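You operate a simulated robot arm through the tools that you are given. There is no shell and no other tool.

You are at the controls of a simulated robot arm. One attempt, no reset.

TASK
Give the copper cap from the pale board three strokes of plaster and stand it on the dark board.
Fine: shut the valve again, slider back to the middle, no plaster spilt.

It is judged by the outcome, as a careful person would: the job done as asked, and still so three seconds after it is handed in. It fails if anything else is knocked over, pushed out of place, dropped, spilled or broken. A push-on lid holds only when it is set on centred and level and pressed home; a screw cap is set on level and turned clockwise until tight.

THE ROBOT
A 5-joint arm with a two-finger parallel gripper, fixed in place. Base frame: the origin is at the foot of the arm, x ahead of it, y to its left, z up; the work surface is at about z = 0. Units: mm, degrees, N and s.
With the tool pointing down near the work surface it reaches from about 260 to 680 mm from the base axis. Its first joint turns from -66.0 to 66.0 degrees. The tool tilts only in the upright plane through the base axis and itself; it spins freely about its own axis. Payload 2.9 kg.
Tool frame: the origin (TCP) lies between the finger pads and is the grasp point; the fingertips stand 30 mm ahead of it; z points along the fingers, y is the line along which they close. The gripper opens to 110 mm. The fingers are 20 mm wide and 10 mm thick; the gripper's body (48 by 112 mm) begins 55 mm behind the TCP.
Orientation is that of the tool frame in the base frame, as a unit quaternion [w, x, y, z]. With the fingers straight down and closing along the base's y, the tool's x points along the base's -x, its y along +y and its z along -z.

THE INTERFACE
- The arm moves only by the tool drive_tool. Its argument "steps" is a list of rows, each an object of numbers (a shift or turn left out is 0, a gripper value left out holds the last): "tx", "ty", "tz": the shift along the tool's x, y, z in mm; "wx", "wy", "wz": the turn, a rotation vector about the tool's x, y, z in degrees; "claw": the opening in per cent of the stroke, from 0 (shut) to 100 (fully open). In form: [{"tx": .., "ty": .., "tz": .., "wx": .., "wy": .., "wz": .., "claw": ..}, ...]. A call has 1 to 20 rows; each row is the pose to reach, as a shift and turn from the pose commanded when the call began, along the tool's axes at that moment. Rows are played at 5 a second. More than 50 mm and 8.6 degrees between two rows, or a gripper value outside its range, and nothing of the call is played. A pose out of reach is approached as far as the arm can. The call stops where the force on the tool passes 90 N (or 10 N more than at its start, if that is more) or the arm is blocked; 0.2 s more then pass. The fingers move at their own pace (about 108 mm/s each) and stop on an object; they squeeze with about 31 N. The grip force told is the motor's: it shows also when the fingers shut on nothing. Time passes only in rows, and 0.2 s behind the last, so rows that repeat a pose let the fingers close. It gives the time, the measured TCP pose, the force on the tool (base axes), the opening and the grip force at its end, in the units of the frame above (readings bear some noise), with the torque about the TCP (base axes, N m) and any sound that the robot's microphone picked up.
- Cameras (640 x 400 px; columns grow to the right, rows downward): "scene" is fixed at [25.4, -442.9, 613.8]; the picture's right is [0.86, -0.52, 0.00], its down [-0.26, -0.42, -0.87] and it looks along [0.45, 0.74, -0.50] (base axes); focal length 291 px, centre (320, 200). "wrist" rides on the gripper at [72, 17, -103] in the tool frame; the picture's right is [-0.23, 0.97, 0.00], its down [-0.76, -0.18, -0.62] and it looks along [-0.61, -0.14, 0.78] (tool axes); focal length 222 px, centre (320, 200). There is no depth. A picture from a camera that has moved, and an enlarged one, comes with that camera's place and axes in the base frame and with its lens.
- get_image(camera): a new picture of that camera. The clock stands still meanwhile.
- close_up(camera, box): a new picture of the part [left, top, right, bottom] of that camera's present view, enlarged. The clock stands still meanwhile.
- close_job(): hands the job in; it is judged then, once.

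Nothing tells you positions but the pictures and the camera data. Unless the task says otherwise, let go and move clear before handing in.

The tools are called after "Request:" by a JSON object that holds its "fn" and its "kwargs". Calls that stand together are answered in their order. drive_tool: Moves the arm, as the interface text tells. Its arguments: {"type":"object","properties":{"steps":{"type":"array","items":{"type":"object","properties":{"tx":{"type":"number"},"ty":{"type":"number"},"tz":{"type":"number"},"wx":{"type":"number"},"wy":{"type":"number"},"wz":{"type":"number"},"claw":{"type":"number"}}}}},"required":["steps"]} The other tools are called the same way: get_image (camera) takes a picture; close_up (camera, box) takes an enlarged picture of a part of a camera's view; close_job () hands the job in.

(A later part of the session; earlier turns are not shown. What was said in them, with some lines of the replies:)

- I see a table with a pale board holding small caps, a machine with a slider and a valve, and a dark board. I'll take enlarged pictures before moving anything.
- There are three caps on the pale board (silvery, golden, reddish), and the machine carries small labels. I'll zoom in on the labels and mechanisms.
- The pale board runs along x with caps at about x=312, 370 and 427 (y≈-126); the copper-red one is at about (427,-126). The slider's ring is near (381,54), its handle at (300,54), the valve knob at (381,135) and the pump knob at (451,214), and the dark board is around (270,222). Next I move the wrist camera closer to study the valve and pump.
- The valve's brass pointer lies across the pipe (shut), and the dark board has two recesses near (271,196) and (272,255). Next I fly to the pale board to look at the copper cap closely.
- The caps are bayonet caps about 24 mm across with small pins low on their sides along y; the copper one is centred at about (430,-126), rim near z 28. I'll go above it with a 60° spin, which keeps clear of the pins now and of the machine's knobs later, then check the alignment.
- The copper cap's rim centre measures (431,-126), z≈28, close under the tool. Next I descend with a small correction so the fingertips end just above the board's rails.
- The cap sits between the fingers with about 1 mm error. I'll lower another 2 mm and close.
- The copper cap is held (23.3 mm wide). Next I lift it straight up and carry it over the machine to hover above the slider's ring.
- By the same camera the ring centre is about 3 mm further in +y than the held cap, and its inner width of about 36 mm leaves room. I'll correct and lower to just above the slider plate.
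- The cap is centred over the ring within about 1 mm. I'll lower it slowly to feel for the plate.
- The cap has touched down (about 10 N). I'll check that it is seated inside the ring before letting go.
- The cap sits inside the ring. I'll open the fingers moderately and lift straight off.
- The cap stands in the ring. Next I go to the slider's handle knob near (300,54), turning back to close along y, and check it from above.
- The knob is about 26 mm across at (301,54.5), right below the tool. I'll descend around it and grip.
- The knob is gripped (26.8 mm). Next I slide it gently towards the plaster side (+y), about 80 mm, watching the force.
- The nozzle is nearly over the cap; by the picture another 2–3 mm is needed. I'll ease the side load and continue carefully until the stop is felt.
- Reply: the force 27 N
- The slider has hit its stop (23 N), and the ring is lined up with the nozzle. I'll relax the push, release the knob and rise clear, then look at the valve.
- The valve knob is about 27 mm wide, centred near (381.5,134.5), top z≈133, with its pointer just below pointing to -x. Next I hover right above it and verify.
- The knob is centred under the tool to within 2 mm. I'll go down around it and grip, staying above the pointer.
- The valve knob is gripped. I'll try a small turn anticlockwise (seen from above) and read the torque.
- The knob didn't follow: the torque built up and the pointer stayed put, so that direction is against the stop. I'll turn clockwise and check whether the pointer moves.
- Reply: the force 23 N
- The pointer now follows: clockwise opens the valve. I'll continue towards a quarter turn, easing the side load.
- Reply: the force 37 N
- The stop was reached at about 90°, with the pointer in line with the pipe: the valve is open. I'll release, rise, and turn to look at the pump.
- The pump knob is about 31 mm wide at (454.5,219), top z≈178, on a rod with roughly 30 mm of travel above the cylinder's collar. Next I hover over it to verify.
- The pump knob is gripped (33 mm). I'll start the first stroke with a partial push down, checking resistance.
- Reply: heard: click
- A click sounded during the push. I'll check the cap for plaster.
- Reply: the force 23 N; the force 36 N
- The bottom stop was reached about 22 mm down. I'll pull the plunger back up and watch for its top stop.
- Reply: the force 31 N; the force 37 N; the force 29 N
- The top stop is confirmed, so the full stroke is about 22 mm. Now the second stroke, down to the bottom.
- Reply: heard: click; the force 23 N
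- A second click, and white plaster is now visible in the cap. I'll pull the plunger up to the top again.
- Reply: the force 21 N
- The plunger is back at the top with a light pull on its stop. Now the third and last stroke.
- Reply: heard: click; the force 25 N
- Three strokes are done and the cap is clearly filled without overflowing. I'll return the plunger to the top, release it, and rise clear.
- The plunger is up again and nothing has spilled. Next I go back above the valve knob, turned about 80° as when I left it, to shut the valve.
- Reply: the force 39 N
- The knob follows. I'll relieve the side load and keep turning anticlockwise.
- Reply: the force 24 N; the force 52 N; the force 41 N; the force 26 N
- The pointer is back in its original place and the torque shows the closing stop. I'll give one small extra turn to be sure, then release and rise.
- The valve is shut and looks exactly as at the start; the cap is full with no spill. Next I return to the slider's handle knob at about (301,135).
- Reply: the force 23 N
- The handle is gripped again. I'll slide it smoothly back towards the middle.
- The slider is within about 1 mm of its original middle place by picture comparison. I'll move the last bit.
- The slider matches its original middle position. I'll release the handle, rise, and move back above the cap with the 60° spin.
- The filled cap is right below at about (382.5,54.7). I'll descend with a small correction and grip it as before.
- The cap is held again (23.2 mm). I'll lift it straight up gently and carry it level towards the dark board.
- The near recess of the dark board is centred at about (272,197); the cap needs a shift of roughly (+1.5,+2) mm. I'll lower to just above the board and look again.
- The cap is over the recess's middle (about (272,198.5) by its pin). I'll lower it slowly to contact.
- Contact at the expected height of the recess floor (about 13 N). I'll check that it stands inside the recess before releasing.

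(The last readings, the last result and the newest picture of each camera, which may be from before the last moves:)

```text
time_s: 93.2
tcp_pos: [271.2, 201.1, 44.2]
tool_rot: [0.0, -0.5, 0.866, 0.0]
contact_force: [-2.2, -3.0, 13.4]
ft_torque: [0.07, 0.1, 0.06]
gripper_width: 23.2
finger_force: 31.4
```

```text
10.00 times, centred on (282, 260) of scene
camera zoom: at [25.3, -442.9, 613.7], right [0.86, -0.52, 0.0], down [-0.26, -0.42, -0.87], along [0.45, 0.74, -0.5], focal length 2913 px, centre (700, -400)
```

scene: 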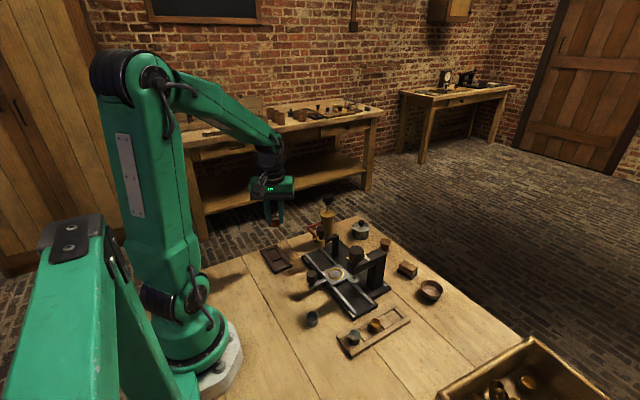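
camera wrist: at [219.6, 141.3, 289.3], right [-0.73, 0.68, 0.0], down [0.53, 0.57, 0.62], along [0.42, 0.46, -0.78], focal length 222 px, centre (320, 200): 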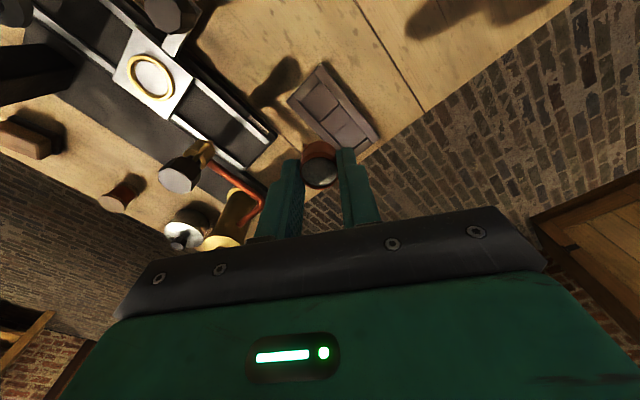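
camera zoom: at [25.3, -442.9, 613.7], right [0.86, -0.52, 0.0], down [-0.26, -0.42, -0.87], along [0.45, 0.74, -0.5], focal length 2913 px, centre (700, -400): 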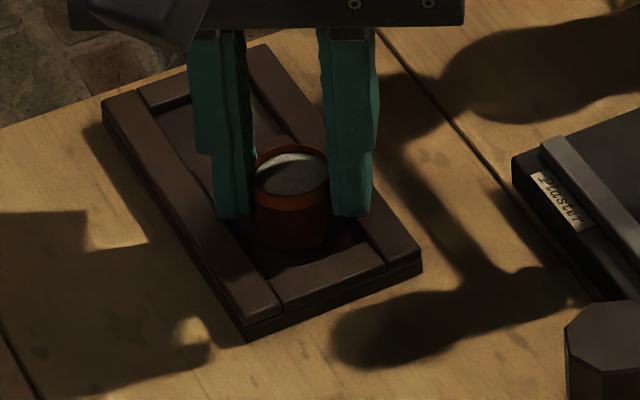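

The cap stands in the recess. I'll relax, open the fingers gently and rise straight up.

Request:
{"fn": "drive_tool", "kwargs": {"steps": [{"tz": -0.5}, {"tz": -0.5, "claw": 26}, {"tz": -0.5, "claw": 34}, {"tz": -0.5, "claw": 42}, {"tz": -5}, {"tz": -18}, {"tz": -40}, {"tz": -70}, {"tz": -105}, {"tz": -140}, {"tz": -160}]}}

Request:
{"fn": "get_image", "kwargs": {"camera": "wrist"}}

Request:
{"fn": "close_up", "kwargs": {"camera": "scene", "box": [262, 240, 302, 280]}}

Request:
{"fn": "close_up", "kwargs": {"camera": "wrist", "box": [270, 60, 400, 180]}}

Request:
{"fn": "close_up", "kwargs": {"camera": "scene", "box": [240, 180, 460, 370]}}

```text
time_s: 95.6
tcp_pos: [270.9, 201.5, 204.0]
tool_rot: [0.0, -0.501, 0.865, -0.001]
contact_force: [-0.3, 0.3, -0.2]
ft_torque: [0.01, -0.02, 0.03]
gripper_width: 46.3
finger_force: 0.0
```

```text
taken
camera wrist: at [222.0, 146.2, 306.2], right [-0.73, 0.68, 0.0], down [0.53, 0.57, 0.62], along [0.42, 0.46, -0.78], focal length 222 px, centre (320, 200)
```

wrist: 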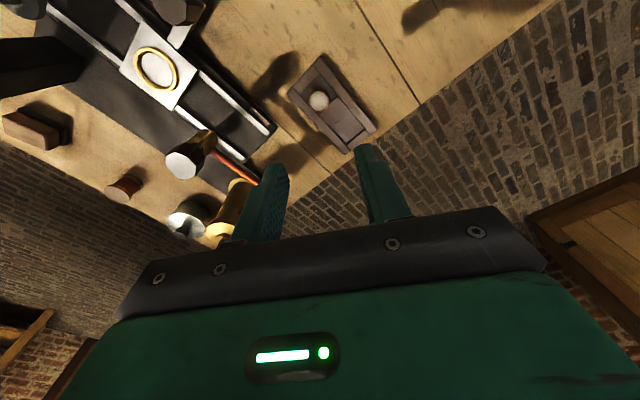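

```text
10.00 times, centred on (282, 260) of scene
camera zoom: at [25.4, -442.9, 613.8], right [0.86, -0.52, 0.0], down [-0.26, -0.42, -0.87], along [0.45, 0.74, -0.5], focal length 2913 px, centre (700, -400)
```

zoom: 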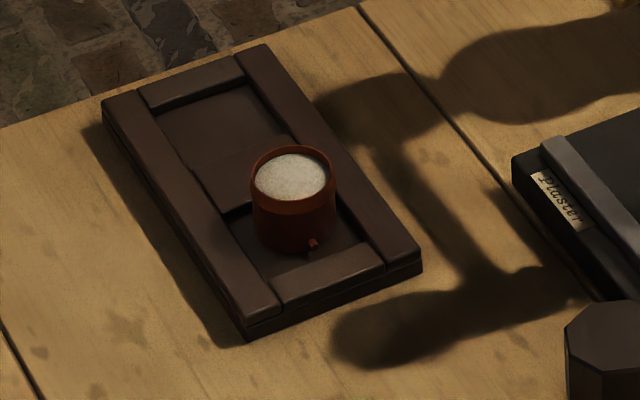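

```text
3.33 times, centred on (335, 120) of wrist
camera zoom: at [222.0, 146.2, 306.2], right [-0.73, 0.68, 0.0], down [0.53, 0.57, 0.62], along [0.42, 0.46, -0.78], focal length 740 px, centre (270, 467)
```

zoom: 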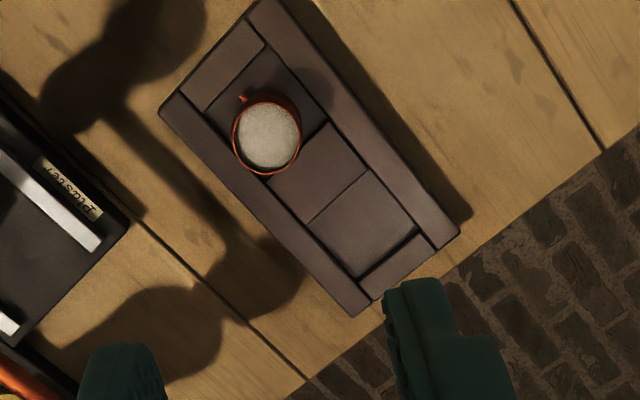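

```text
2.11 times, centred on (350, 275) of scene
camera zoom: at [25.4, -442.9, 613.8], right [0.86, -0.52, 0.0], down [-0.26, -0.42, -0.87], along [0.45, 0.74, -0.5], focal length 613 px, centre (257, 42)
```

zoom: 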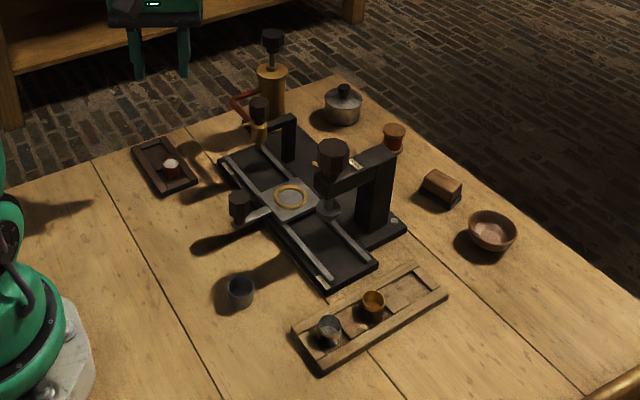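

The filled cap stands upright in the dark board's recess. I'll make a last check of the slider, nozzle, valve and plate for any spill or shift.

Request:
{"fn": "close_up", "kwargs": {"camera": "scene", "box": [290, 215, 380, 300]}}

Request:
{"fn": "close_up", "kwargs": {"camera": "scene", "box": [320, 260, 360, 300]}}

Request:
{"fn": "close_up", "kwargs": {"camera": "scene", "box": [310, 215, 360, 265]}}

Request:
{"fn": "close_up", "kwargs": {"camera": "wrist", "box": [110, 20, 280, 180]}}

```text
4.71 times, centred on (335, 258) of scene
camera zoom: at [25.4, -442.9, 613.8], right [0.86, -0.52, 0.0], down [-0.26, -0.42, -0.87], along [0.45, 0.74, -0.5], focal length 1371 px, centre (249, -71)
```

zoom: 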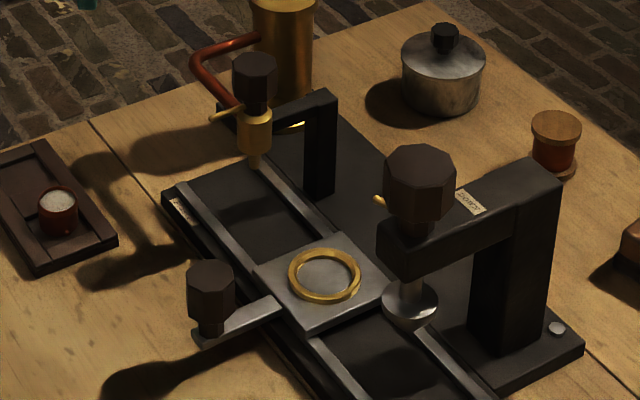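

```text
10.00 times, centred on (340, 280) of scene
camera zoom: at [25.4, -442.9, 613.8], right [0.86, -0.52, 0.0], down [-0.26, -0.42, -0.87], along [0.45, 0.74, -0.5], focal length 2913 px, centre (120, -600)
```

zoom: 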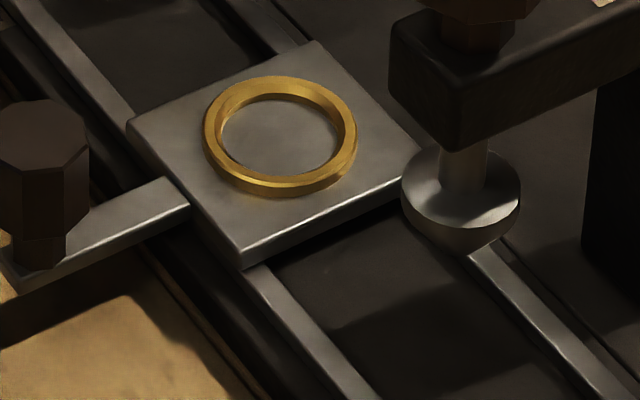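

```text
8.00 times, centred on (335, 240) of scene
camera zoom: at [25.4, -442.9, 613.8], right [0.86, -0.52, 0.0], down [-0.26, -0.42, -0.87], along [0.45, 0.74, -0.5], focal length 2330 px, centre (200, -120)
```

zoom: 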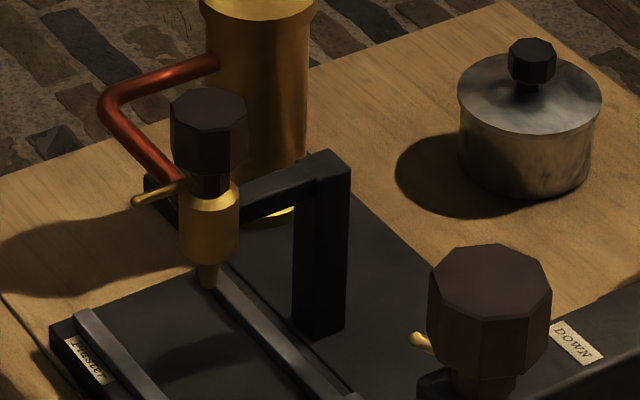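

```text
2.50 times, centred on (195, 100) of wrist
camera zoom: at [222.0, 146.2, 306.2], right [-0.73, 0.68, 0.0], down [0.53, 0.57, 0.62], along [0.42, 0.46, -0.78], focal length 555 px, centre (632, 450)
```

zoom: 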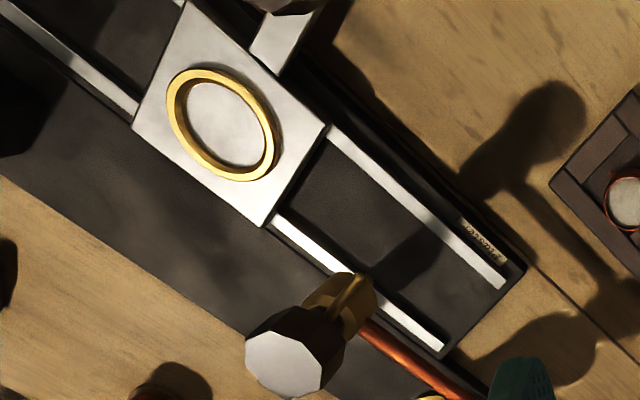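

The slider is back in its original middle position, the valve pointer is shut as at the start, and the plate is clean. The filled copper cap stands in the dark board and the gripper is clear above it, so I'm handing the job in.

Request:
{"fn": "close_job", "kwargs": {}}

```text
The job is handed in.
```

The job is handed in: the copper cap has its three strokes of plaster and stands upright in the near recess of the dark board. The result of the judging has not come back to me.

- **Plaster:** I made three full pump strokes with the valve open, with one click on each. The cap filled to just below its rim.
- **Valve:** It is shut again. I turned it back until I felt the closing stop, and its pointer matches the starting picture.
- **Slider:** It is back in the middle. In the scene camera it lines up with its starting position.
- **Spills and other items:** I saw no plaster on the plate or ring, or under the nozzle. Everything else on the table looked unmoved in the last pictures. The pump plunger is back up at the top, as it was at the start.
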